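You operate a simulated robot arm through the tools that you are given. There is no shell and no other tool.

The job below is to be done with a simulated robot arm. You get a single attempt, and the scene is never put back.

JOB
Close down the materials bench: bath, mixer and former off, bath lid on, hood and open drawers closed.
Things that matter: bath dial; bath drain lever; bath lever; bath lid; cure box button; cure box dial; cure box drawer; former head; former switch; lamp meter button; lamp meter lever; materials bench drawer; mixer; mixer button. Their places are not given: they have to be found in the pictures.

The check looks at the end state, three seconds after you hand in, the way a careful person would. Anything else that was tipped, shoved, dropped, spilled or broken makes it a failure. Lids that push on must go on centred and level and be pressed home; caps that screw on are set level and turned clockwise until they are tight.

ROBOT AND FRAMES
A 7-joint arm with a two-finger parallel gripper, fixed in place. Base frame: the origin is on the floor under the middle of its stand, x ahead of it, y to its left, z up. Lengths are in mm, angles in rad, forces in N, time in s.
It reaches about 1479 mm from its shoulder. Its first joint turns from -2.897 to 2.897 rad. Payload 4.4 kg.
Tool frame: the origin (TCP) lies between the finger pads and is the grasp point; the fingertips stand 23 mm ahead of it; z points along the fingers, y is the line along which they close. Largest opening 94 mm; finger width 38, thickness 10; the body of the gripper, 54 by 96 mm, starts 39 mm behind the TCP.
Orientation is that of the tool frame in the base frame, as a unit quaternion [x, y, z, w]. With the fingers straight down and closing along the base's y, the tool's x points along the base's -x, its y along +y and its z along -z.

CONTROLS
- The arm moves only by the tool nudge_tool. Its argument "commands" is a list of rows, each a list of 7 numbers: the finger opening in mm, from 0 to 94, then the shift along the base's x, y, z in mm, then the turn, a rotation vector about the base's x, y, z in rad. In form: [[hand, tx, ty, tz, rx, ry, rz], ...]. A call has 1 to 20 rows; each row shifts and turns the commanded pose from where the row before left it. Each row takes 0.2 s and may step no farther than 50 mm and 0.15 rad from the row before; otherwise, or with a gripper value out of range, the whole call is refused. A pose out of reach is approached as far as the arm can. The call stops where the force on the tool passes 90 N (or 10 N more than at its start, if that is more) or the arm is blocked; 0.2 s more then pass. Each finger travels about 72 mm/s and halts on what it meets, pressing with about 35 N; the grip force reading is that of the motor and also rises with nothing between the fingers. The clock runs only during rows and for 0.2 s after the last one: add rows that do not move to give the fingers time. The reply holds the time, the measured pose of the TCP, the force on the tool along the base axes, the opening and the grip force, in the units named above and with some noise, with the torque about the TCP (base axes, N m) and any sound that the robot's microphone picked up.
- Cameras (640 x 400 px; columns grow to the right, rows downward): "scene" is fixed at [217.8, -498.8, 1427.4]; the picture's right is [0.63, -0.77, 0.00], its down [-0.37, -0.30, -0.88] and it looks along [0.68, 0.56, -0.47] (base axes); focal length 374 px, centre (320, 200). "wrist" rides on the gripper at [86, 16, -74] in the tool frame; the picture's right is [-0.18, 0.98, 0.00], its down [-0.58, -0.11, -0.81] and it looks along [-0.79, -0.15, 0.59] (tool axes); focal length 243 px, centre (320, 200).
- grab_frame(camera): a new picture of that camera. No time passes.
- probe_pixels(camera, pixels): for up to 12 pixels [column, row] of the newest picture of that camera ("zoom" is the newest enlarged one), the place [x, y, z] in the base frame of the surface seen there, good to about 2 mm. No time passes.
- enlarge(camera, box): a new picture of the part [left, top, right, bottom] of that camera's present view, enlarged. No time passes.
- finish_job(): hands the job in; it is judged then, once.

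Unless the task says otherwise, let go and move clear before handing in.

The tools are called after "Emit:" as name(argument=value, ...) on one line, values as JSON. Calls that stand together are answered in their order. nudge_tool: Moves the arm, as the interface text tells. Its arguments: {"type":"object","properties":{"commands":{"type":"array"}},"required":["commands"]} The other tools are called the same way: grab_frame (camera) takes a picture; probe_pixels (camera, pixels) gives the place of the surface under pixels of a picture; enlarge (camera, box) takes an enlarged picture of a part of a camera's view; finish_job () hands the job in.

At the start:

```text
t: 0.0
ee_pos: [732.8, 5.4, 1158.5]
tcp_rot: [0.0, 1.0, 0.0, 0.0]
force: [0.2, -0.2, -0.9]
ft_torque: [0.0, 0.0, -0.02]
opening: 94.0
gripper_force: 0.1
```

scene: 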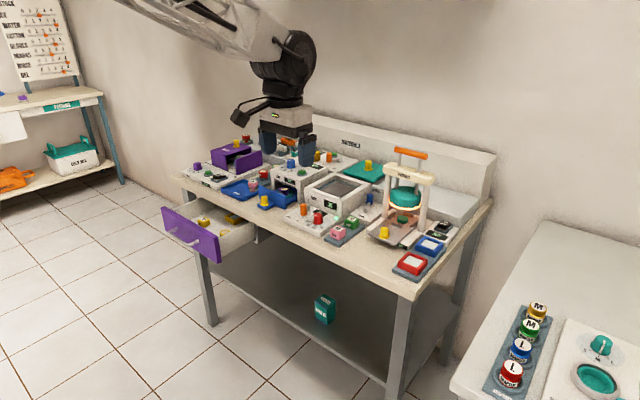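
wrist: 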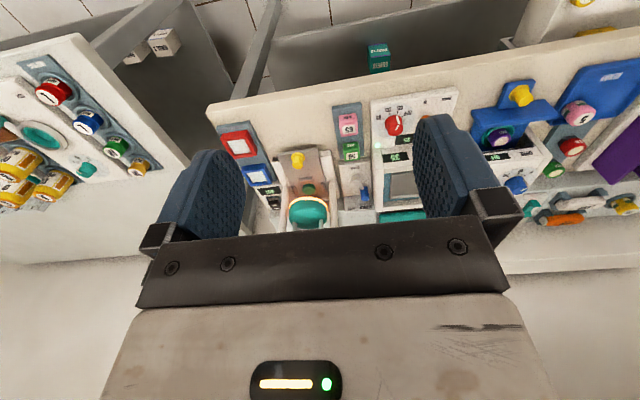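

The scene picture shows the bench with a purple drawer open (pixel 190,235), a row of devices from (200,170) to (430,240), and a poster on the wall at the left. I'll enlarge several parts to identify the devices.

Emit:
enlarge(camera="scene", box=[160, 130, 320, 230])

Emit:
enlarge(camera="scene", box=[260, 150, 400, 250])

Emit:
enlarge(camera="scene", box=[340, 140, 480, 280])

Emit:
enlarge(camera="scene", box=[0, 0, 140, 120])

Emit:
enlarge(camera="scene", box=[440, 280, 640, 400])

```text
4.00 times, centred on (240, 180) of scene
```

zoom: 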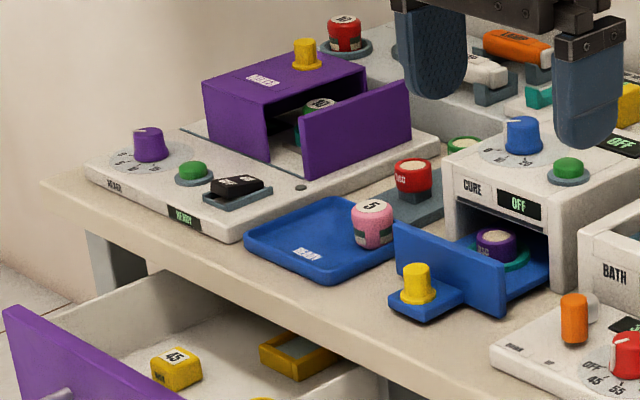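

```text
4.00 times, centred on (330, 200) of scene
```

zoom: 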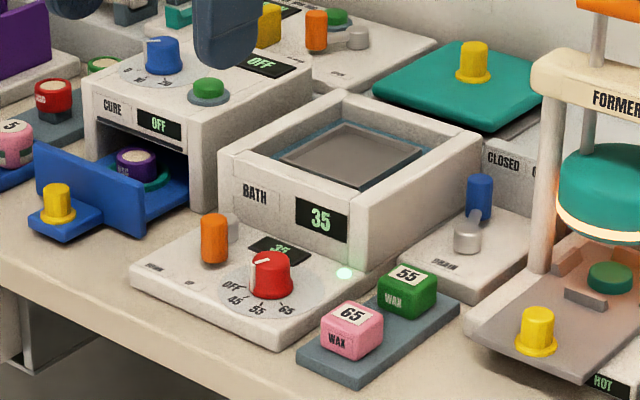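

```text
2.86 times, centred on (410, 210) of scene
```

zoom: 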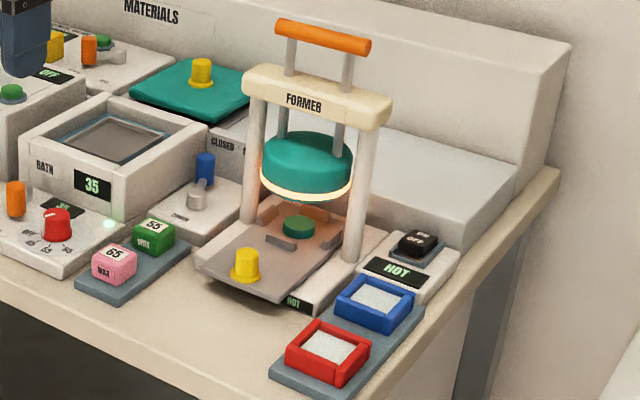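

```text
3.33 times, centred on (70, 60) of scene
```

zoom: 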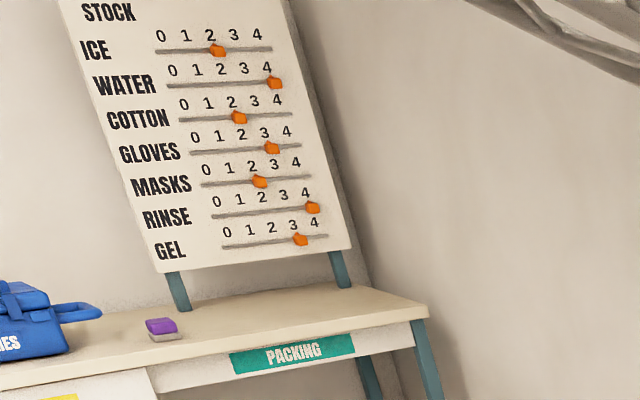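

```text
3.20 times, centred on (540, 340) of scene
```

zoom: 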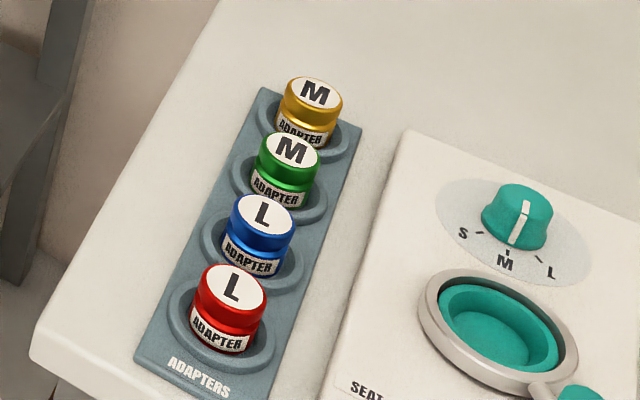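

The enlarged views show the mixer (purple hood, dial, green button, black rocker), the cure box with its blue drawer open, the bath with dial and lever, the teal lid with a yellow knob, and the former. I'll zoom in further to read labels and states.

Emit:
enlarge(camera="scene", box=[178, 145, 268, 195])

Emit:
enlarge(camera="scene", box=[280, 195, 360, 245])

Emit:
enlarge(camera="scene", box=[310, 140, 400, 200])

Emit:
enlarge(camera="scene", box=[420, 210, 480, 250])

Emit:
enlarge(camera="scene", box=[350, 180, 400, 215])

Emit:
enlarge(camera="scene", box=[155, 195, 265, 265])

```text
7.11 times, centred on (223, 170) of scene
```

zoom: 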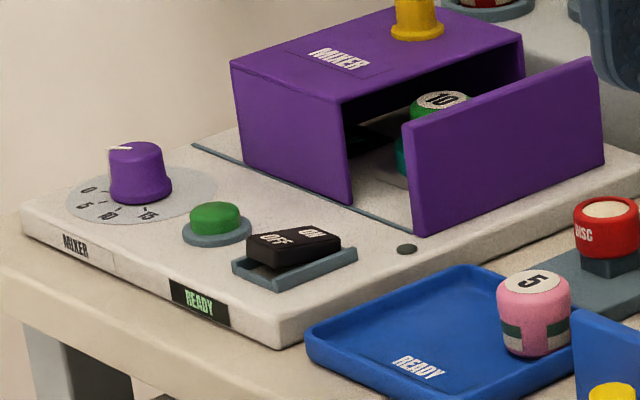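

```text
8.00 times, centred on (320, 220) of scene
```

zoom: 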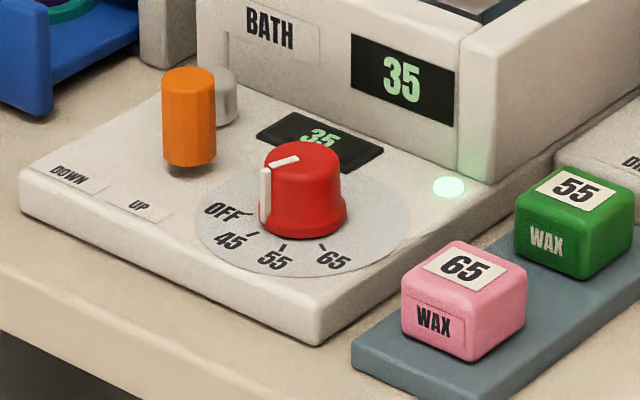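

```text
6.67 times, centred on (355, 170) of scene
```

zoom: 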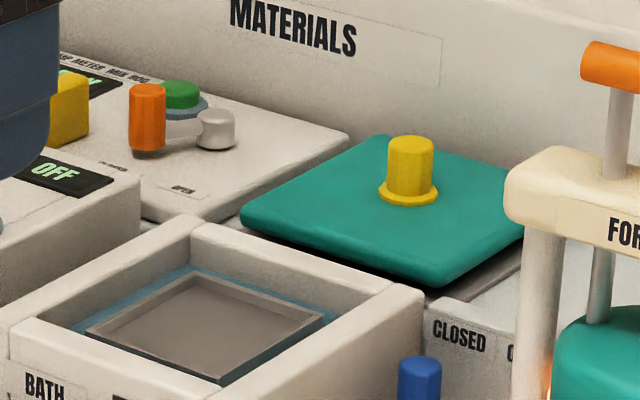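

```text
10.00 times, centred on (450, 230) of scene
```

zoom: 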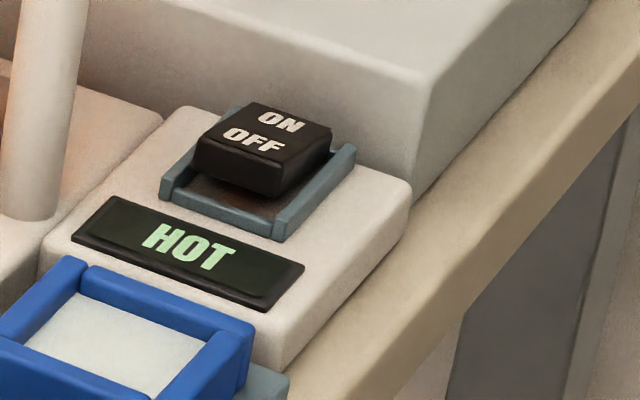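

```text
11.43 times, centred on (375, 198) of scene
```

zoom: 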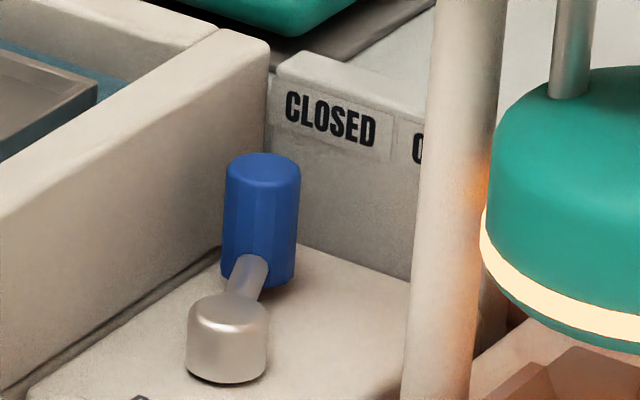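

```text
5.71 times, centred on (210, 230) of scene
```

zoom: 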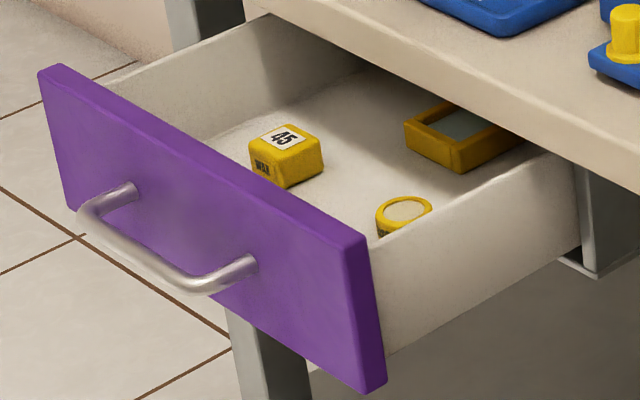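

The bench drawer (purple front, handle at zoom 165,250) is open with items inside, and the former reads HOT. The newest zoom is of the drawer, so I'll probe its front, handle and contents.

Emit:
probe_pixels(camera="zoom", pixels=[[50, 70], [360, 240], [380, 385], [75, 205], [165, 250], [90, 205], [240, 265], [285, 140], [460, 145], [403, 210], [560, 110], [470, 215]])

Emit:
probe_pixels(camera="scene", pixels=[[300, 290], [410, 290], [180, 178], [490, 198], [360, 235], [420, 262], [350, 190], [345, 178], [368, 162], [368, 170], [400, 195], [410, 155]])

```text
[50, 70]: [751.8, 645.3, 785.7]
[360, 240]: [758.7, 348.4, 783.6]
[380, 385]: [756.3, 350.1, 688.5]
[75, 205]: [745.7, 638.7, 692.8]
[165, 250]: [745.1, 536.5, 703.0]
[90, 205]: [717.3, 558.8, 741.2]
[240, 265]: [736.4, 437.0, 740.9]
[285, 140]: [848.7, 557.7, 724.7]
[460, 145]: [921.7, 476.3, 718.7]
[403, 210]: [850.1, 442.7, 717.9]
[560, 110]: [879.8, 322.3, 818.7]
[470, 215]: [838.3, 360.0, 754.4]
```

```text
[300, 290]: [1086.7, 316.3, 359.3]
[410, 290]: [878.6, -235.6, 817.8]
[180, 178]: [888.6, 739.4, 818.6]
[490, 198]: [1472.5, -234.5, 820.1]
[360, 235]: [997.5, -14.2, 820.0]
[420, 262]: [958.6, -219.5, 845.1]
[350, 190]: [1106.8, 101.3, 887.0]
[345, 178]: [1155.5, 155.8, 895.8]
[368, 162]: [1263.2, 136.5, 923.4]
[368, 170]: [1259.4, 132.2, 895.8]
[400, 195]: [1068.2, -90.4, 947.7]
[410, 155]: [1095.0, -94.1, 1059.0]
```

The bench top is at z≈820 with x from 878 to 1472, and the drawer front is at x≈752 with its handle at x≈717, z≈741. Next I'll zoom on the mixer and probe its parts.

Emit:
enlarge(camera="scene", box=[178, 140, 268, 196])

```text
7.11 times, centred on (223, 168) of scene
```

zoom: 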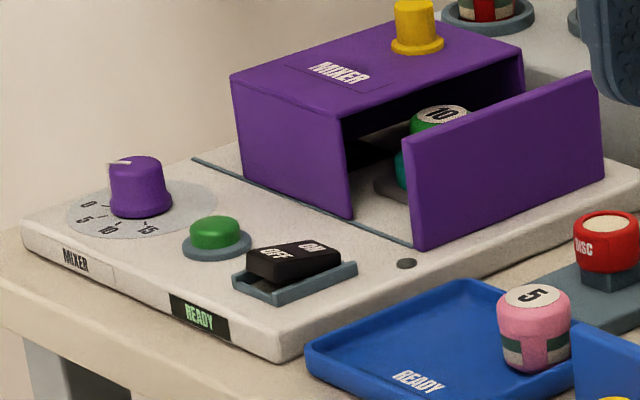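

Emit:
probe_pixels(camera="zoom", pixels=[[235, 75], [342, 103], [350, 215], [410, 130], [415, 245], [590, 78], [605, 180], [520, 50], [415, 10], [415, 50], [210, 165], [410, 240]])

Emit:
probe_pixels(camera="zoom", pixels=[[270, 255], [315, 245], [247, 275], [340, 265], [215, 228], [140, 165], [407, 263], [440, 108], [535, 300], [605, 225], [440, 300], [280, 360]])

```text
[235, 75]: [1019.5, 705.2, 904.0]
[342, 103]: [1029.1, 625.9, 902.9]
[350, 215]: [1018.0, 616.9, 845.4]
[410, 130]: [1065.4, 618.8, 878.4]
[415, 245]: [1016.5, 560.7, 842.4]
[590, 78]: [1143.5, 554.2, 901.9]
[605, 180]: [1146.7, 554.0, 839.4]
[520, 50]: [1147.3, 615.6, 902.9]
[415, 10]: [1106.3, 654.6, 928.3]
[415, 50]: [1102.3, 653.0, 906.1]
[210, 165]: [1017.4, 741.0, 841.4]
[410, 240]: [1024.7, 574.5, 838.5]
```

```text
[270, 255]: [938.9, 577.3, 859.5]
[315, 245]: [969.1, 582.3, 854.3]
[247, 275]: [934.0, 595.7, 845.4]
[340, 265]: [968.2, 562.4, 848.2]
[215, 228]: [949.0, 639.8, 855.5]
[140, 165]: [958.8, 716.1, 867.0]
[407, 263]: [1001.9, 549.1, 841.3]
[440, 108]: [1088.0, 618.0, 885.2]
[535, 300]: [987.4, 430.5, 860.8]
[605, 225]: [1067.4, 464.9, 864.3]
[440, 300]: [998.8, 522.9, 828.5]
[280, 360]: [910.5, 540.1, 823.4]
```

The mixer rocker's OFF end (x≈939) stands at z 859.5 and its ON end (x≈969) at 854, so it is ON. The hood spans y 617–705 and its fixed wall is at y≈560, leaving a gap of about 55 mm. Next, the bath and cure box.

Emit:
enlarge(camera="scene", box=[285, 195, 365, 245])

Emit:
probe_pixels(camera="zoom", pixels=[[265, 145], [150, 80], [155, 150], [200, 215], [212, 240], [243, 250], [285, 247], [370, 215], [160, 215], [180, 85], [410, 187], [265, 220]])

Emit:
enlarge(camera="scene", box=[250, 155, 330, 215])

```text
8.00 times, centred on (325, 220) of scene
```

zoom: 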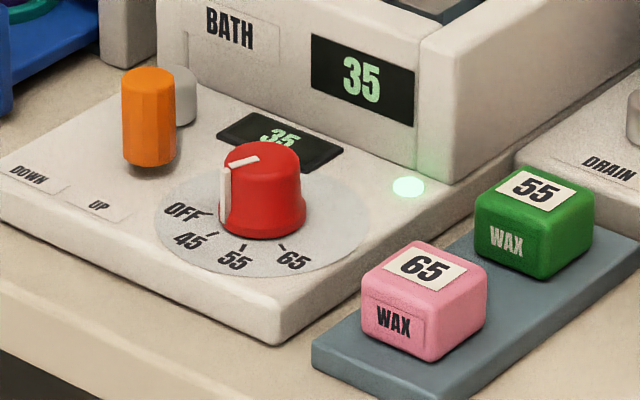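

```text
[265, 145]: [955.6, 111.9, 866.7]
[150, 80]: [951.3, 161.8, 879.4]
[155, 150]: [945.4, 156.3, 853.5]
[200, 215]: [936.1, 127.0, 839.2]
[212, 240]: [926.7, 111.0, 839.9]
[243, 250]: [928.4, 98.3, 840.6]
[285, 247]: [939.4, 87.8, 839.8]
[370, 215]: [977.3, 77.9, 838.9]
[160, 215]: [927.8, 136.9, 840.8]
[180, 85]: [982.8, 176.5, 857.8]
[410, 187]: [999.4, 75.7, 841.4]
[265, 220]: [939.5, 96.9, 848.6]
```

```text
6.67 times, centred on (290, 185) of scene
```

zoom: 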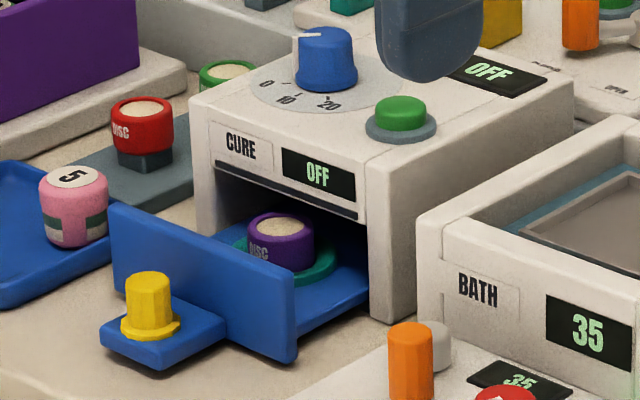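

The bath reads 35 with its green lamp lit, and the dial's white pointer sits near OFF/45. The cure box reads OFF and its blue drawer is out. I'll probe the cure drawer in the newest zoom.

Emit:
probe_pixels(camera="zoom", pixels=[[112, 210], [293, 280], [293, 355], [150, 285], [150, 330], [215, 330], [105, 335], [155, 365], [280, 225], [330, 275], [365, 175], [200, 130]])

Emit:
probe_pixels(camera="zoom", pixels=[[385, 315], [430, 215], [325, 45], [400, 108], [75, 175], [140, 105], [215, 320], [230, 215], [250, 340], [115, 260], [575, 85], [280, 365]])

Emit:
enlarge(camera="scene", box=[310, 140, 400, 200])

```text
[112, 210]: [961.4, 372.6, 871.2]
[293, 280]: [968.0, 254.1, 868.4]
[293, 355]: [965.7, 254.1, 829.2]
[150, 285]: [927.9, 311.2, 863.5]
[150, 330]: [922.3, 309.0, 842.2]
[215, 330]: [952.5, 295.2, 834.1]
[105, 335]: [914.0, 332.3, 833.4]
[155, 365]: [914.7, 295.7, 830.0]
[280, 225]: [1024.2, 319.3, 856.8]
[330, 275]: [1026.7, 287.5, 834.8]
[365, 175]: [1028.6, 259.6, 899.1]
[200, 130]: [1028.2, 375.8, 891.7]
```

```text
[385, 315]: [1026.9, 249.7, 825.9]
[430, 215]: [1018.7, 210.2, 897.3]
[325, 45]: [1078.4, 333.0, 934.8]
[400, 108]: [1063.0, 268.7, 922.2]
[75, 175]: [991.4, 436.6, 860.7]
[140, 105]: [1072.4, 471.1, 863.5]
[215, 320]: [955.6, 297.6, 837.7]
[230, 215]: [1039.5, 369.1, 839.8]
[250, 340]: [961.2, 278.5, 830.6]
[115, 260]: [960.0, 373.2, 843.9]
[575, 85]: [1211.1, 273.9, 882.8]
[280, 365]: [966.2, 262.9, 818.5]
```

```text
6.67 times, centred on (355, 170) of scene
```

zoom: 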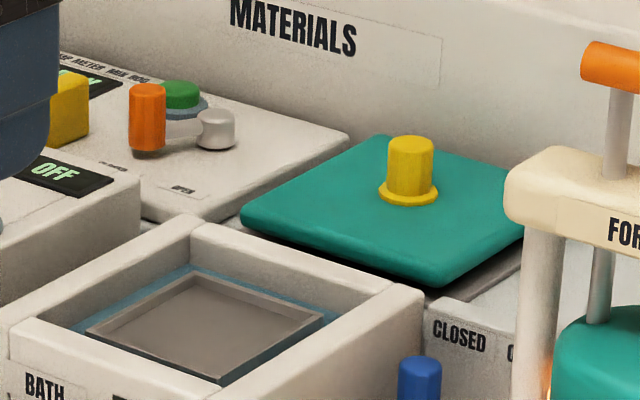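

The cure drawer's front panel is at x≈961 (y 254–373) with its knob at about (925, 310), and the box front is at x≈1028. Next I'll probe the bath rim and the lid.

Emit:
probe_pixels(camera="zoom", pixels=[[410, 145], [385, 195], [245, 220], [440, 280], [385, 138], [520, 235], [500, 170], [340, 250], [245, 205], [530, 250], [440, 200], [350, 180]])

Emit:
probe_pixels(camera="zoom", pixels=[[190, 215], [190, 225], [415, 295], [20, 310], [245, 390], [195, 245], [75, 325], [380, 305], [195, 285], [120, 290], [220, 375], [200, 330]])

Emit:
enlarge(camera="scene", box=[370, 140, 470, 260])

```text
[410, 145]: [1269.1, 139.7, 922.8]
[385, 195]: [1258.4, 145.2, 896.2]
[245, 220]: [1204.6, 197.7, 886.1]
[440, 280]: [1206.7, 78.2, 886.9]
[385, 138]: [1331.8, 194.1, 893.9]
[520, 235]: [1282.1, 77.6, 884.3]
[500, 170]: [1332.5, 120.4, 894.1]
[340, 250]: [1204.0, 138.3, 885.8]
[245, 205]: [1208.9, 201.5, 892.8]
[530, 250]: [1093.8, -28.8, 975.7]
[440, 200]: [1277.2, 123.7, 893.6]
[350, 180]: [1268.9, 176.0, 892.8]
```

```text
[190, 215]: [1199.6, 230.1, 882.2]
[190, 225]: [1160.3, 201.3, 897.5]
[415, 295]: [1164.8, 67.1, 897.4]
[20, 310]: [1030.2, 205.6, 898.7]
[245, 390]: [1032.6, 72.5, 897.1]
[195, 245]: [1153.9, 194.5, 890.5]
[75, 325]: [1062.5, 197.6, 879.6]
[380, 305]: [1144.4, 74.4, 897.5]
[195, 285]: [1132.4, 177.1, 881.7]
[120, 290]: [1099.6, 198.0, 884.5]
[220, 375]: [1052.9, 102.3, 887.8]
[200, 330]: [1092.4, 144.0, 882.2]
```

```text
3.33 times, centred on (420, 200) of scene
```

zoom: 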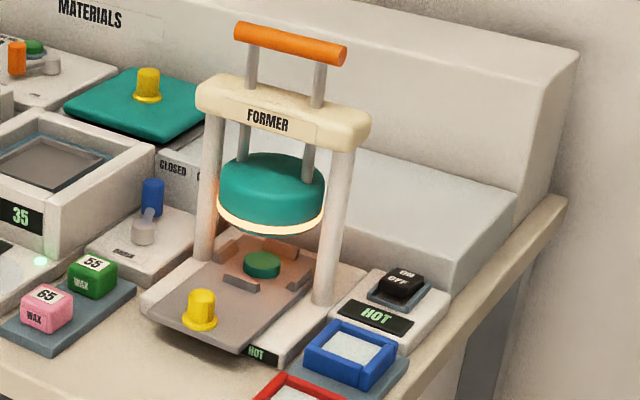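

The bath rim is at z≈898 (centre about 1093, 137) and the lid has its knob at (1269, 140) with its top at z≈895. The current wrist picture already shows the bath dial at (395,125) and the former at (300,180), so I'll enlarge those.

Emit:
enlarge(camera="wrist", box=[360, 80, 460, 230])

Emit:
enlarge(camera="wrist", box=[250, 130, 350, 230])

Emit:
enlarge(camera="wrist", box=[370, 80, 460, 140])

```text
2.67 times, centred on (410, 155) of wrist
```

zoom: 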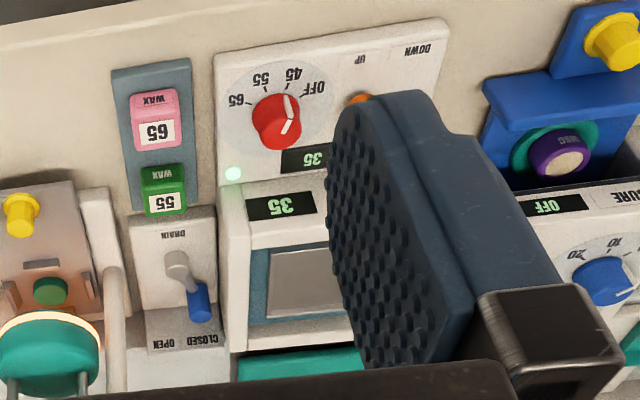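

```text
4.00 times, centred on (300, 180) of wrist
```

zoom: 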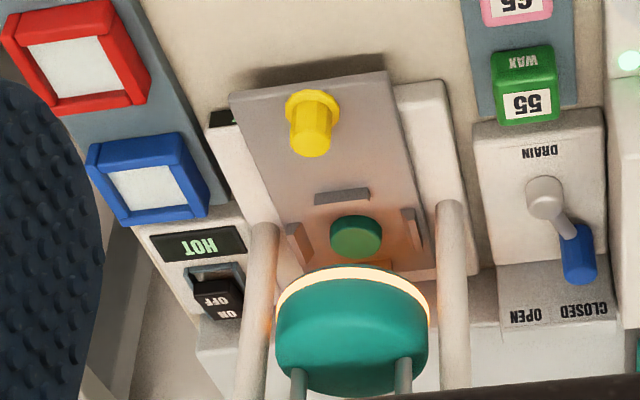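

```text
6.67 times, centred on (415, 110) of wrist
```

zoom: 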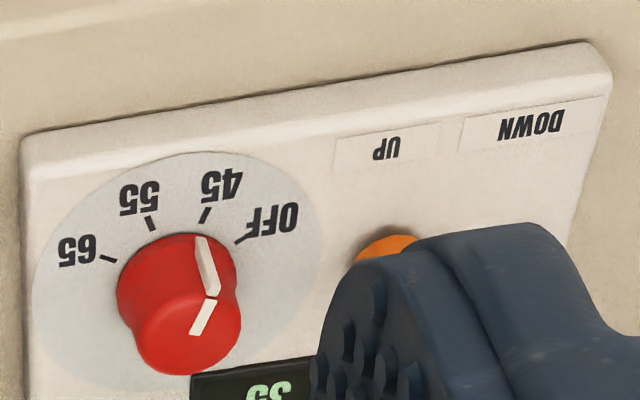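

The wrist zoom shows the bath dial's side pointer (205,255) aimed at the 45 tick (205,215), so the bath is on at 45. I'll probe the ticks and the knob for exact angles.

Emit:
probe_pixels(camera="zoom", pixels=[[240, 241], [205, 215], [150, 223], [108, 259], [202, 240], [211, 290], [195, 330], [150, 335], [235, 320], [185, 362], [385, 245], [225, 150]])

Emit:
probe_pixels(camera="zoom", pixels=[[32, 285], [320, 250], [180, 153], [120, 290], [140, 320], [240, 310], [200, 300], [60, 140], [600, 60], [300, 340], [385, 150], [530, 125]])

```text
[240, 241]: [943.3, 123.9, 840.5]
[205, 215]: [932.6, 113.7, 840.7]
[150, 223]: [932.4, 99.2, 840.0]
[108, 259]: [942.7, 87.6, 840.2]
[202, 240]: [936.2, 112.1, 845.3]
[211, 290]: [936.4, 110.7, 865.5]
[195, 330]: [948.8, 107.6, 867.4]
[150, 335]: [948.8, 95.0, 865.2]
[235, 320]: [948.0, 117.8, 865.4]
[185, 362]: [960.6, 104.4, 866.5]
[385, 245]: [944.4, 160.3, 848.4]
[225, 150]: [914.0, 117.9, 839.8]
```

```text
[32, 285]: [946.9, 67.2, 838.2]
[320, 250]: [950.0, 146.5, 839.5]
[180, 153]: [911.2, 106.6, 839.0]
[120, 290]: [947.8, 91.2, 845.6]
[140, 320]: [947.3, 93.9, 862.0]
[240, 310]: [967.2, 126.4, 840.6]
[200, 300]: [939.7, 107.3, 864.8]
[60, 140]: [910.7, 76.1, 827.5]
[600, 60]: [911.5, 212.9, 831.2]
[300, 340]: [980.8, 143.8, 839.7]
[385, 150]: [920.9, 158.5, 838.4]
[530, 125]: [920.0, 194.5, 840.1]
```

The ticks are 45° apart around the dial centre (950.5, 106.8), so OFF is 45° clockwise (seen from above) from the present 45. Next I'll zoom on the bath rim and lid for exact edges.

Emit:
enlarge(camera="scene", box=[306, 160, 386, 210])

Emit:
probe_pixels(camera="zoom", pixels=[[165, 125], [185, 130], [10, 235], [30, 245], [225, 330], [240, 340], [395, 225], [420, 215], [290, 280], [100, 190], [330, 185], [170, 155]])

```text
8.00 times, centred on (346, 185) of scene
```

zoom: 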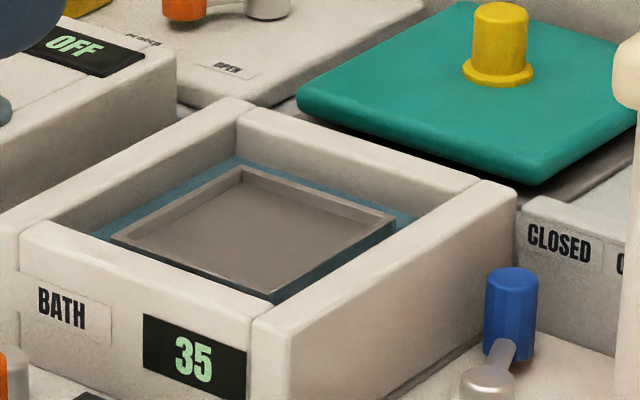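

```text
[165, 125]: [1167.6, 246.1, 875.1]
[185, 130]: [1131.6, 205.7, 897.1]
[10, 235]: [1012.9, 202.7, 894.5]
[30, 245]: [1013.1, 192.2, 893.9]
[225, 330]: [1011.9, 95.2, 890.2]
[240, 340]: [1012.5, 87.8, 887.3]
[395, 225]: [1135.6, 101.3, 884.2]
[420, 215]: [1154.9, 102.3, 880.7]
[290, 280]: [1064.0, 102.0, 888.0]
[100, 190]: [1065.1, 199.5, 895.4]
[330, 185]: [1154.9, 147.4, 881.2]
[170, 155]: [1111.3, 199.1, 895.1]
```

The bath's front outer face is at x≈1012, with inner walls near y≈199.5 and x≈1155. I'll probe the rim corners and lid edges more finely.

Emit:
probe_pixels(camera="zoom", pixels=[[235, 101], [236, 108], [8, 222], [262, 320], [512, 192], [478, 183], [28, 229], [250, 318], [245, 122], [150, 145], [350, 130], [130, 285]])

Emit:
probe_pixels(camera="zoom", pixels=[[302, 100], [300, 92], [440, 5], [535, 178], [632, 100], [580, 30], [400, 130], [500, 45], [500, 72], [545, 195], [350, 125], [620, 130]])

```text
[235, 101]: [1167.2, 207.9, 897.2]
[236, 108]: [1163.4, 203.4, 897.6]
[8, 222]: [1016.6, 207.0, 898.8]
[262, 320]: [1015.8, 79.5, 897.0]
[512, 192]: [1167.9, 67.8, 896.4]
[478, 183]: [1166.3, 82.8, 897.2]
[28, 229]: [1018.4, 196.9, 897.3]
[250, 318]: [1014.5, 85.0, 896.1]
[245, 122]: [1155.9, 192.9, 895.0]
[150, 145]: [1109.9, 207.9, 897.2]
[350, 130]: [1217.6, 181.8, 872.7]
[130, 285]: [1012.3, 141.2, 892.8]
```

```text
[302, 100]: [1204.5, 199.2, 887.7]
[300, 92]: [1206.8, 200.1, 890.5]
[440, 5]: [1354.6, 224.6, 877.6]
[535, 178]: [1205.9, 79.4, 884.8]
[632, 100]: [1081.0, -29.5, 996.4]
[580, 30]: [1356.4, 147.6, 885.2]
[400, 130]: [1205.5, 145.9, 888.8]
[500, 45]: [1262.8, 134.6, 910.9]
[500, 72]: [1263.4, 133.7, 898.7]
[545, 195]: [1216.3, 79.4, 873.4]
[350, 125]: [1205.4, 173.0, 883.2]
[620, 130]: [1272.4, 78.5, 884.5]
```

The lid's lower edge is at z≈883 with the shelf at z≈873, so it has a plug of about 10 mm underneath. I'll move the arm over the bath to look straight down at the bath and lid with the wrist camera.

Emit:
nudge_tool(commands=[[94, 39, 13, -6, 0, 0, 0], [94, 39, 13, -6, 0, 0, 0], [94, 39, 13, -6, 0, 0, 0], [94, 39, 13, -6, 0, 0, 0], [94, 39, 13, -6, 0, 0, 0], [94, 39, 13, -6, 0, 0, 0], [94, 39, 13, -6, 0, 0, 0], [94, 39, 13, -6, 0, 0, 0], [94, 39, 13, -6, 0, 0, 0], [94, 39, 13, -6, 0, 0, 0], [94, 0, 0, 0, 0, 0, 0]])

Emit:
grab_frame(camera="wrist")

Emit:
grab_frame(camera="scene")

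```text
t: 2.4
ee_pos: [1124.5, 134.9, 1096.9]
tcp_rot: [0.0, 1.0, 0.0, 0.0]
force: [0.1, 0.8, -0.8]
ft_torque: [0.02, 0.0, 0.01]
opening: 94.1
gripper_force: 0.2
```

```text
taken
```

wrist: 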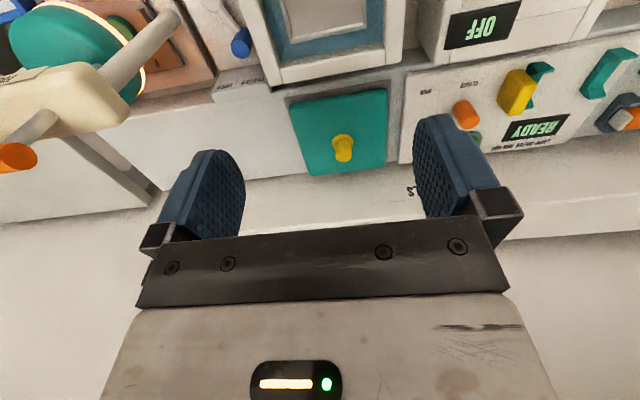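

```text
taken
```

scene: 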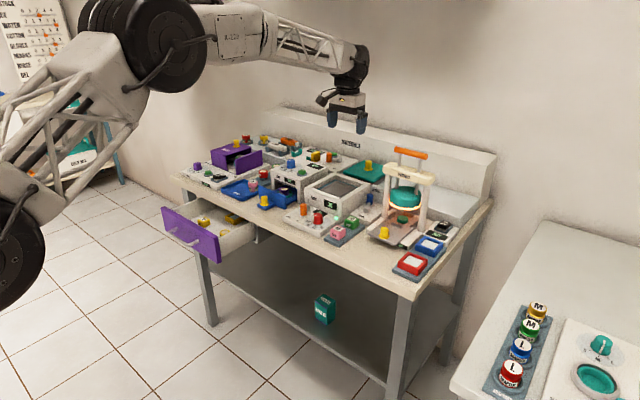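

The wrist view now shows the lid at (340,130) and the near edge of the bath at (330,50). The lamp meter reads READY. I'll enlarge the lid area and probe its corners.

Emit:
enlarge(camera="wrist", box=[260, 0, 420, 180])

Emit:
probe_pixels(camera="wrist", pixels=[[293, 100], [387, 90], [385, 165], [312, 173], [343, 140], [343, 155], [288, 108], [300, 165], [270, 75], [395, 65], [382, 40], [275, 60]])

```text
2.22 times, centred on (340, 90) of wrist
```

zoom: 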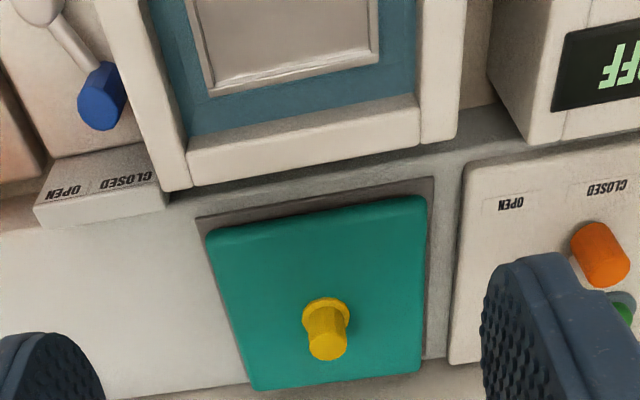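

```text
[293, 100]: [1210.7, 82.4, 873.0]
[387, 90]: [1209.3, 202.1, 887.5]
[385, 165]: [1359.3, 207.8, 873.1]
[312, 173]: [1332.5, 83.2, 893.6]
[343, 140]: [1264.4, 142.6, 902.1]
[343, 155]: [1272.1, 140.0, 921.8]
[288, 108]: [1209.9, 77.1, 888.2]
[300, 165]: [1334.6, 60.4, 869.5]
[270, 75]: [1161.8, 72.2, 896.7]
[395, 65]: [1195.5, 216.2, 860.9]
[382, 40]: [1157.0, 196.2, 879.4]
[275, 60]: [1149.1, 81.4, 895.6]
```

The zoom shows the lid sitting in a grey tray and the bath's back rim above it. I'll probe precise edges of both.

Emit:
probe_pixels(camera="zoom", pixels=[[212, 236], [424, 200], [418, 365], [256, 385], [328, 305], [328, 345], [194, 155], [415, 103], [305, 135], [175, 180], [452, 130], [300, 165]])

Emit:
probe_pixels(camera="zoom", pixels=[[150, 60], [110, 10], [160, 60], [168, 60], [175, 80], [455, 50], [440, 50], [425, 50], [415, 50], [310, 88], [280, 105], [230, 115]])

Emit:
probe_pixels(camera="zoom", pixels=[[211, 270], [225, 310], [427, 250], [425, 300], [320, 218], [320, 212], [340, 378], [340, 384], [198, 220], [432, 182], [430, 300], [310, 305]])

```text
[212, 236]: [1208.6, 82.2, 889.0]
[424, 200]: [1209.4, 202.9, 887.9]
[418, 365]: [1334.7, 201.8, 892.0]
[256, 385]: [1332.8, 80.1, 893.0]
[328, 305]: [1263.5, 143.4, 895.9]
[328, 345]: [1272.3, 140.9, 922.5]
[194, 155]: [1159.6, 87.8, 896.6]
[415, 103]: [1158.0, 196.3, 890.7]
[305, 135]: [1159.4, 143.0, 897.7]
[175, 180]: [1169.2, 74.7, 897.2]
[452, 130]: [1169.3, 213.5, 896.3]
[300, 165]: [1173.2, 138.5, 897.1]
```

```text
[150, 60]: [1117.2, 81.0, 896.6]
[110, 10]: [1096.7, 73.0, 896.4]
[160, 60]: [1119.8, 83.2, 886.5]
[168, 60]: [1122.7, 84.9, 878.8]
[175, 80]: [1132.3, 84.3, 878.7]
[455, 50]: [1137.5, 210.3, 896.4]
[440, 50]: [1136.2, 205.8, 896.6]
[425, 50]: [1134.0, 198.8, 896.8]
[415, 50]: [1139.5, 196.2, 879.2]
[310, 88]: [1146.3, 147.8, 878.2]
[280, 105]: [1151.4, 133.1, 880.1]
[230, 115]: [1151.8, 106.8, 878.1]
```

```text
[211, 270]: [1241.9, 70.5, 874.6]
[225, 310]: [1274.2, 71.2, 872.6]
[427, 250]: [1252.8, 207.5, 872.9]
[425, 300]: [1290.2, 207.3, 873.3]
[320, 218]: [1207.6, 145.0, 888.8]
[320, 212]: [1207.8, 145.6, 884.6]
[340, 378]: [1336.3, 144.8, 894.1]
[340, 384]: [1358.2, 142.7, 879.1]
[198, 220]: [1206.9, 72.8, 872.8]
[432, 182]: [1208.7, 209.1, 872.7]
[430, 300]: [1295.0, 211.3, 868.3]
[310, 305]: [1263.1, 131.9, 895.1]
```

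The opening spans y≈83–197.5, and the lid spans about x 1206–1337 and y 78–203.5. I'll back off about 90 mm in x to see the bath's front wall and opening.

Emit:
nudge_tool(commands=[[94, -45, 0, 0, 0, 0, 0], [94, -45, 0, 0, 0, 0, 0], [94, 0, 0, 0, 0, 0, 0]])

Emit:
grab_frame(camera="wrist")

Emit:
enlarge(camera="wrist", box=[240, 10, 420, 122])

```text
t: 3.2
ee_pos: [1032.7, 135.4, 1099.6]
tcp_rot: [0.001, 1.0, -0.001, 0.0]
force: [-0.3, 0.2, 0.0]
ft_torque: [0.0, 0.0, 0.01]
opening: 94.3
gripper_force: 0.1
```

```text
taken
```

wrist: 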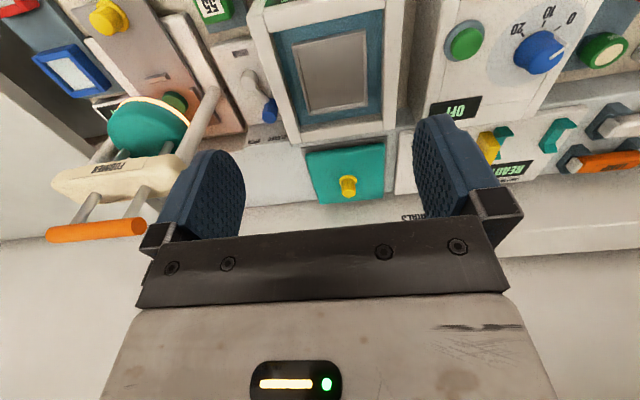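

```text
3.56 times, centred on (330, 66) of wrist
```

zoom: 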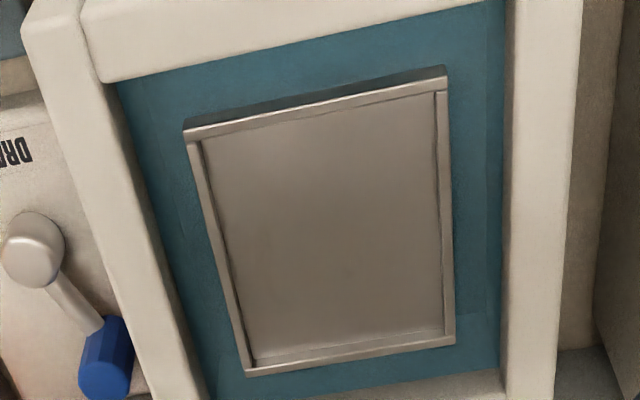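

This view shows the bath opening from above, with the tray just at the blue liquid surface. I'll probe the inner rim edges and tray.

Emit:
probe_pixels(camera="zoom", pixels=[[110, 78], [300, 38], [300, 48], [85, 10], [98, 40], [190, 390], [505, 365], [510, 100], [30, 30], [580, 100], [130, 130], [120, 130]])

Emit:
probe_pixels(camera="zoom", pixels=[[185, 130], [444, 75], [452, 340], [250, 372], [320, 220], [150, 120], [480, 60], [475, 350], [230, 385], [350, 388], [300, 55], [320, 90]])

Emit:
enlarge(camera="wrist", box=[240, 80, 420, 210])

```text
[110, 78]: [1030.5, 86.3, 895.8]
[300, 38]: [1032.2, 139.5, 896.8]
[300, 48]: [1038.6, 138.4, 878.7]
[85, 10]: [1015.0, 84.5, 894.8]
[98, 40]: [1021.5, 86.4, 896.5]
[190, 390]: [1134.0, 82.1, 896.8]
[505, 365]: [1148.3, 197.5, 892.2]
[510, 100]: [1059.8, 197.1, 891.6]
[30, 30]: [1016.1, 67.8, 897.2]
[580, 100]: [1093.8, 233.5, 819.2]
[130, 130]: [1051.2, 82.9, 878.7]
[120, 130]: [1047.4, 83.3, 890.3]
```

```text
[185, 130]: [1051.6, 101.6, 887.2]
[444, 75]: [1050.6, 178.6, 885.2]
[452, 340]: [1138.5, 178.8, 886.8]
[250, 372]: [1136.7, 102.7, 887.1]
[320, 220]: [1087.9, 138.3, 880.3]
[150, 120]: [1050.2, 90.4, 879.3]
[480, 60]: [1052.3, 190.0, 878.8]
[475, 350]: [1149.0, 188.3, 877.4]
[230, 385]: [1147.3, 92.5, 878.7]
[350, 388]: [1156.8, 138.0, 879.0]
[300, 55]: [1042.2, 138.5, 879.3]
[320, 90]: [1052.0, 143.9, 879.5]
```

```text
3.08 times, centred on (330, 145) of wrist
```

zoom: 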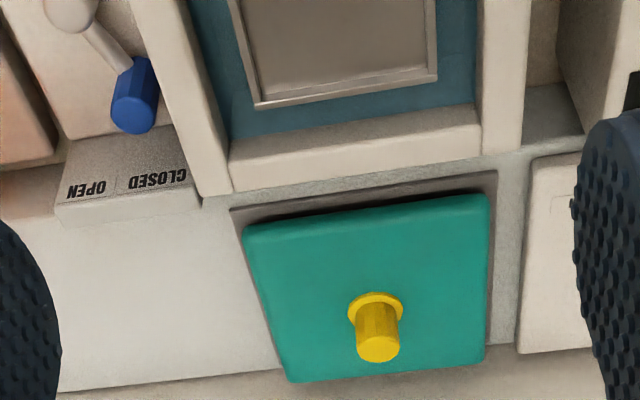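

The opening is roughly x 1033–1158 by y 83–197.5, and the tray rim at z≈887 sits 10 mm below the bath rim at 897. I'll probe more points on the lid, knob and walls in this zoom to refine the centres.

Emit:
probe_pixels(camera="zoom", pixels=[[250, 240], [300, 230], [400, 217], [480, 205], [484, 250], [486, 300], [484, 345], [440, 362], [350, 374], [290, 372], [270, 310], [255, 260]])

Emit:
probe_pixels(camera="zoom", pixels=[[355, 312], [398, 308], [376, 295], [360, 330], [396, 330], [378, 358], [378, 338], [365, 348], [393, 345], [378, 349], [370, 310], [385, 310]])

Emit:
enlarge(camera="wrist", box=[280, 120, 400, 210])

```text
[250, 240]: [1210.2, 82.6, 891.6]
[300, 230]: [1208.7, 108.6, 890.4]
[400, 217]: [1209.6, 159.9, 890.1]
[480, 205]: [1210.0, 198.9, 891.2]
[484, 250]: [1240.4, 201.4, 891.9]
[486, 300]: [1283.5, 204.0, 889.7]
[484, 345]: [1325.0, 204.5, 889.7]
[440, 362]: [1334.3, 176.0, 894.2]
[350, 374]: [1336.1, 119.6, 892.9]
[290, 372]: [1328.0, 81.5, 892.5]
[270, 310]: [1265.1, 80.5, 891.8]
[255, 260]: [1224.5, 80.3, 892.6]
```

```text
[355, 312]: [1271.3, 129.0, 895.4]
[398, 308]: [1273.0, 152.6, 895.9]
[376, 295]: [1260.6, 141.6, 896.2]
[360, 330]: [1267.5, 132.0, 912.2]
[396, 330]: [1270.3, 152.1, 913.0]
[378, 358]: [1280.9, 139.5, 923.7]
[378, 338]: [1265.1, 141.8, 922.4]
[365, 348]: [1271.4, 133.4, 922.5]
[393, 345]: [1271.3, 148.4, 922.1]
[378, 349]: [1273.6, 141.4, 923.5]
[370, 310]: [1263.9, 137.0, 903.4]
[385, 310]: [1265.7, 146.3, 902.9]
```

```text
4.44 times, centred on (340, 165) of wrist
```

zoom: 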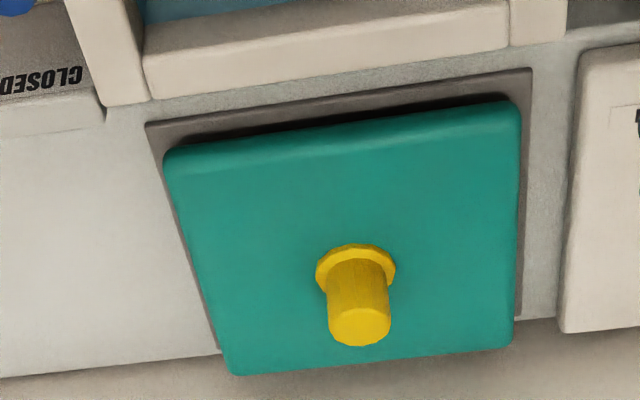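

The lid is about 130 × 125 mm, centred at about (1272, 141), with no rotation, and the post is about 17 mm wide. Next I'll refine the bath's rim edges with a tighter zoom.

Emit:
enlarge(camera="wrist", box=[240, 0, 420, 112])

Emit:
probe_pixels(camera="zoom", pixels=[[60, 100], [130, 200], [150, 300], [300, 72], [300, 76], [300, 80], [400, 52], [400, 58], [200, 95], [200, 100], [505, 250], [510, 250]])

Emit:
probe_pixels(camera="zoom", pixels=[[515, 250], [500, 250], [565, 250], [570, 250], [575, 250], [135, 200], [140, 200], [145, 200], [70, 200], [65, 200], [75, 200], [300, 20]])

```text
3.56 times, centred on (330, 56) of wrist
```

zoom: 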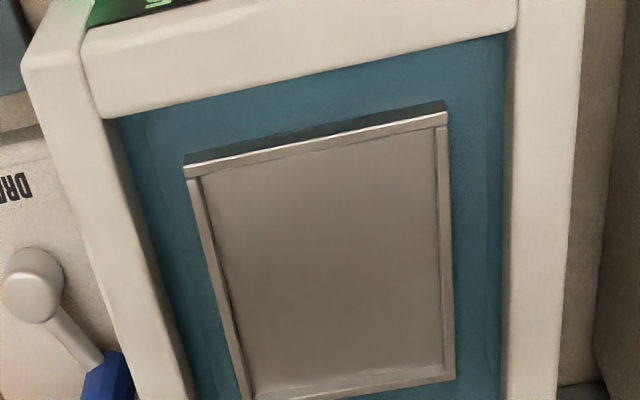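

```text
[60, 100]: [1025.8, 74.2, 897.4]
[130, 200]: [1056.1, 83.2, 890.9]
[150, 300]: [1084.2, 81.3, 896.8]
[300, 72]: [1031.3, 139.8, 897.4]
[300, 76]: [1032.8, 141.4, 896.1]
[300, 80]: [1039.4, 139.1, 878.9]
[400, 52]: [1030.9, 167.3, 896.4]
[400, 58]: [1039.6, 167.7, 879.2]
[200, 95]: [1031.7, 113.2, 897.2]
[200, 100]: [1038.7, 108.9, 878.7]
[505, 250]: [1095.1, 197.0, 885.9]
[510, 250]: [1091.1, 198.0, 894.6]
```

```text
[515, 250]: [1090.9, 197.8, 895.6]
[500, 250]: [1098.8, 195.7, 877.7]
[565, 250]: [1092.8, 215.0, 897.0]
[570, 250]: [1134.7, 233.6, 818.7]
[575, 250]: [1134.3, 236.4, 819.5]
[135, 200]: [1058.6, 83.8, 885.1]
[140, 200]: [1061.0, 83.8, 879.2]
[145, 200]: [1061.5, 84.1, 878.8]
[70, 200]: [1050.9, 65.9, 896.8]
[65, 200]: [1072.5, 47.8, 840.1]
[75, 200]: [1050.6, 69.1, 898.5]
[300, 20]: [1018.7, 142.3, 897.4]
```

The opening centre comes out at about (1095.2, 140.4), matching the tray centre. I'll deal with the bath dial first, so I'm moving above it at (950.5, 106.8) with the fingers narrowed to 50 mm.

Emit:
nudge_tool(commands=[[50, -20.5, -7.1, -30, 0, 0, 0], [50, -20.5, -7.1, -35, 0, 0, 0], [50, -20.5, -7.1, -35, 0, 0, 0], [50, -20.5, -7.1, -35, 0, 0, 0], [50, 0, 0, 0, 0, 0, 0], [50, 0, 0, 0, 0, 0, 0]])

Emit:
grab_frame(camera="wrist")

Emit:
enlarge(camera="scene", box=[270, 160, 370, 250])

```text
t: 4.6
ee_pos: [949.7, 107.9, 963.2]
tcp_rot: [-0.001, 1.0, 0.0, 0.0]
force: [0.2, -0.2, -0.8]
ft_torque: [-0.02, 0.02, 0.0]
opening: 50.0
gripper_force: 0.0
```

```text
taken
```

wrist: 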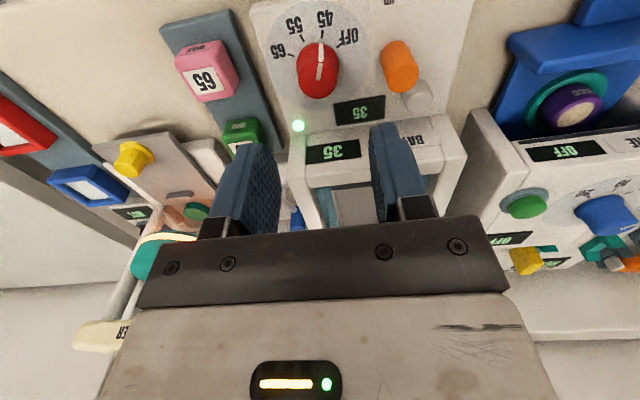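

```text
4.44 times, centred on (320, 205) of scene
```

zoom: 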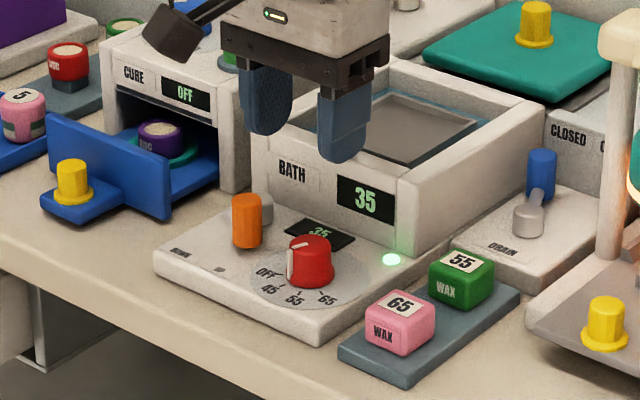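

The fingers straddle the dial (wrist pixel 320,70), and the orange lever beside it is clear. I'll lower to z≈868 and close on the knob.

Emit:
nudge_tool(commands=[[50, 0, 0, -40, 0, 0, 0], [50, 0, 0, -30, 0, 0, 0], [50, 0, 0, -20, 0, 0, 0], [50, 0, 0, -5, 0, 0, 0], [50, 0, 0, 0, 0, 0, 0]])

Emit:
enlarge(camera="scene", box=[270, 160, 370, 250])

Emit:
grab_frame(camera="wrist")

```text
t: 5.8
ee_pos: [951.3, 109.3, 867.7]
tcp_rot: [0.001, 1.0, 0.0, 0.0]
force: [-0.5, -0.5, 0.3]
ft_torque: [0.04, 0.0, 0.03]
opening: 49.8
gripper_force: 0.1
```

```text
4.44 times, centred on (320, 205) of scene
```

zoom: 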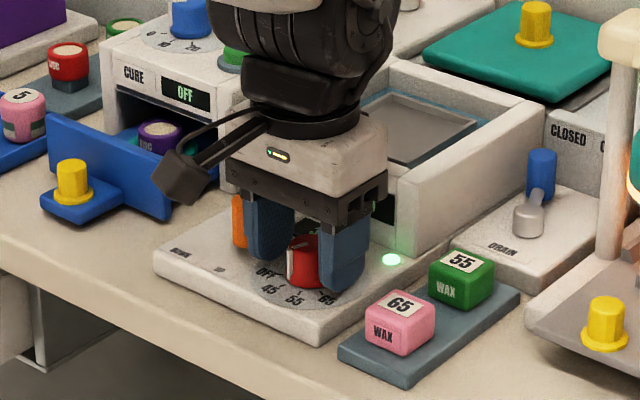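

```text
taken
```

wrist: 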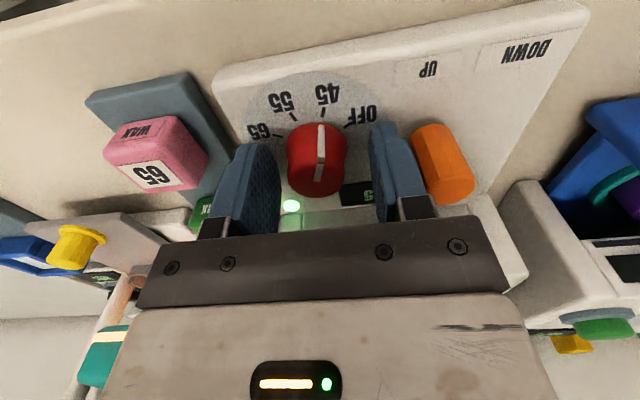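

The knob sits centred between the fingers (wrist 317,158) with the lever outside the right finger. I'll close on it.

Emit:
nudge_tool(commands=[[20, 0, 0, 0, 0, 0, 0], [20, 0, 0, 0, 0, 0, 0], [20, 0, 0, 0, 0, 0, 0]])

```text
t: 6.6
ee_pos: [950.2, 107.4, 868.6]
tcp_rot: [0.0, 1.0, 0.0, 0.001]
force: [4.9, -25.2, -1.2]
ft_torque: [-0.22, -0.31, -0.05]
opening: 31.6
gripper_force: 12.5
```

The readings show −25 N along y with the opening at 31.6, so the −y finger is pressing harder. I'll shift slightly toward −y to even the grip.

Emit:
nudge_tool(commands=[[20, 0, -0.7, 0, 0, 0, 0], [20, 0, 0, 0, 0, 0, 0], [20, 0, 0, 0, 0, 0, 0]])

Emit:
grab_frame(camera="wrist")

```text
t: 7.4
ee_pos: [950.9, 107.0, 868.1]
tcp_rot: [0.0, 1.0, 0.001, 0.0]
force: [3.6, -24.1, 0.5]
ft_torque: [-0.13, 0.09, -0.01]
opening: 30.6
gripper_force: 11.3
```

```text
taken
```

wrist: 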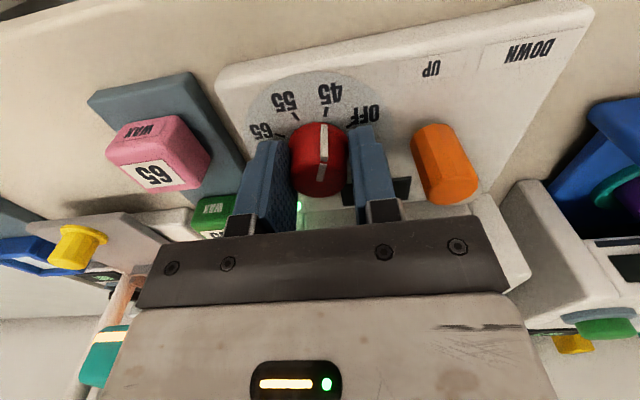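

The force is unchanged at −24 N and the opening fell to 30.6. I'll shift another millimetre toward −y and watch the change.

Emit:
nudge_tool(commands=[[20, 0, -1, 0, 0, 0, 0], [20, 0, 0, 0, 0, 0, 0], [20, 0, 0, 0, 0, 0, 0]])

```text
t: 8.2
ee_pos: [950.4, 105.4, 868.6]
tcp_rot: [0.0, 1.0, 0.0, 0.001]
force: [3.0, -19.2, -0.9]
ft_torque: [-0.17, -0.09, -0.02]
opening: 28.9
gripper_force: 9.8
```

The force dropped to −19 N and the opening follows the shift, so only the −y finger is touching, at y≈91. I'll keep shifting in small steps.

Emit:
nudge_tool(commands=[[20, 0, -1, 0, 0, 0, 0], [20, 0, 0, 0, 0, 0, 0], [20, 0, -1, 0, 0, 0, 0], [20, 0, 0, 0, 0, 0, 0], [20, 0, 0, 0, 0, 0, 0]])

Emit:
enlarge(camera="wrist", box=[230, 80, 410, 220])

```text
t: 9.4
ee_pos: [951.4, 106.4, 867.9]
tcp_rot: [-0.001, 1.0, 0.0, 0.0]
force: [0.2, 37.1, -6.0]
ft_torque: [0.21, -0.63, 0.06]
opening: 28.2
gripper_force: 45.3
```

```text
2.86 times, centred on (320, 150) of wrist
```

zoom: 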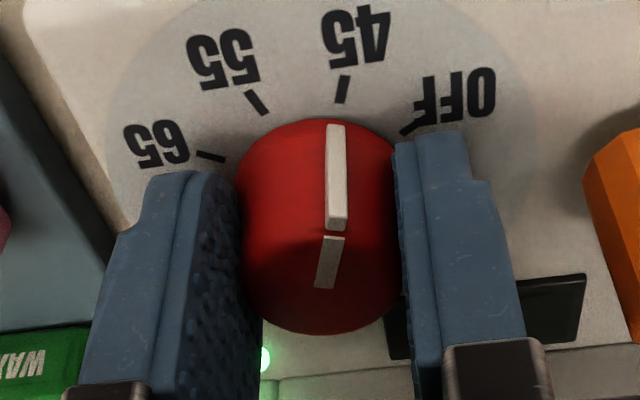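

The knob is now gripped (28.2 mm, 45 N), with +37 N from overshoot along y. I'll move back 2.8 mm to release that side load.

Emit:
nudge_tool(commands=[[20, 0, 1.4, 0, 0, 0, 0], [20, 0, 1.4, 0, 0, 0, 0], [20, 0, 0, 0, 0, 0, 0]])

```text
t: 10.2
ee_pos: [950.6, 106.3, 868.1]
tcp_rot: [-0.001, 1.0, 0.0, 0.0]
force: [-5.6, 8.5, -5.9]
ft_torque: [0.09, -0.22, 0.03]
opening: 28.5
gripper_force: 45.1
```

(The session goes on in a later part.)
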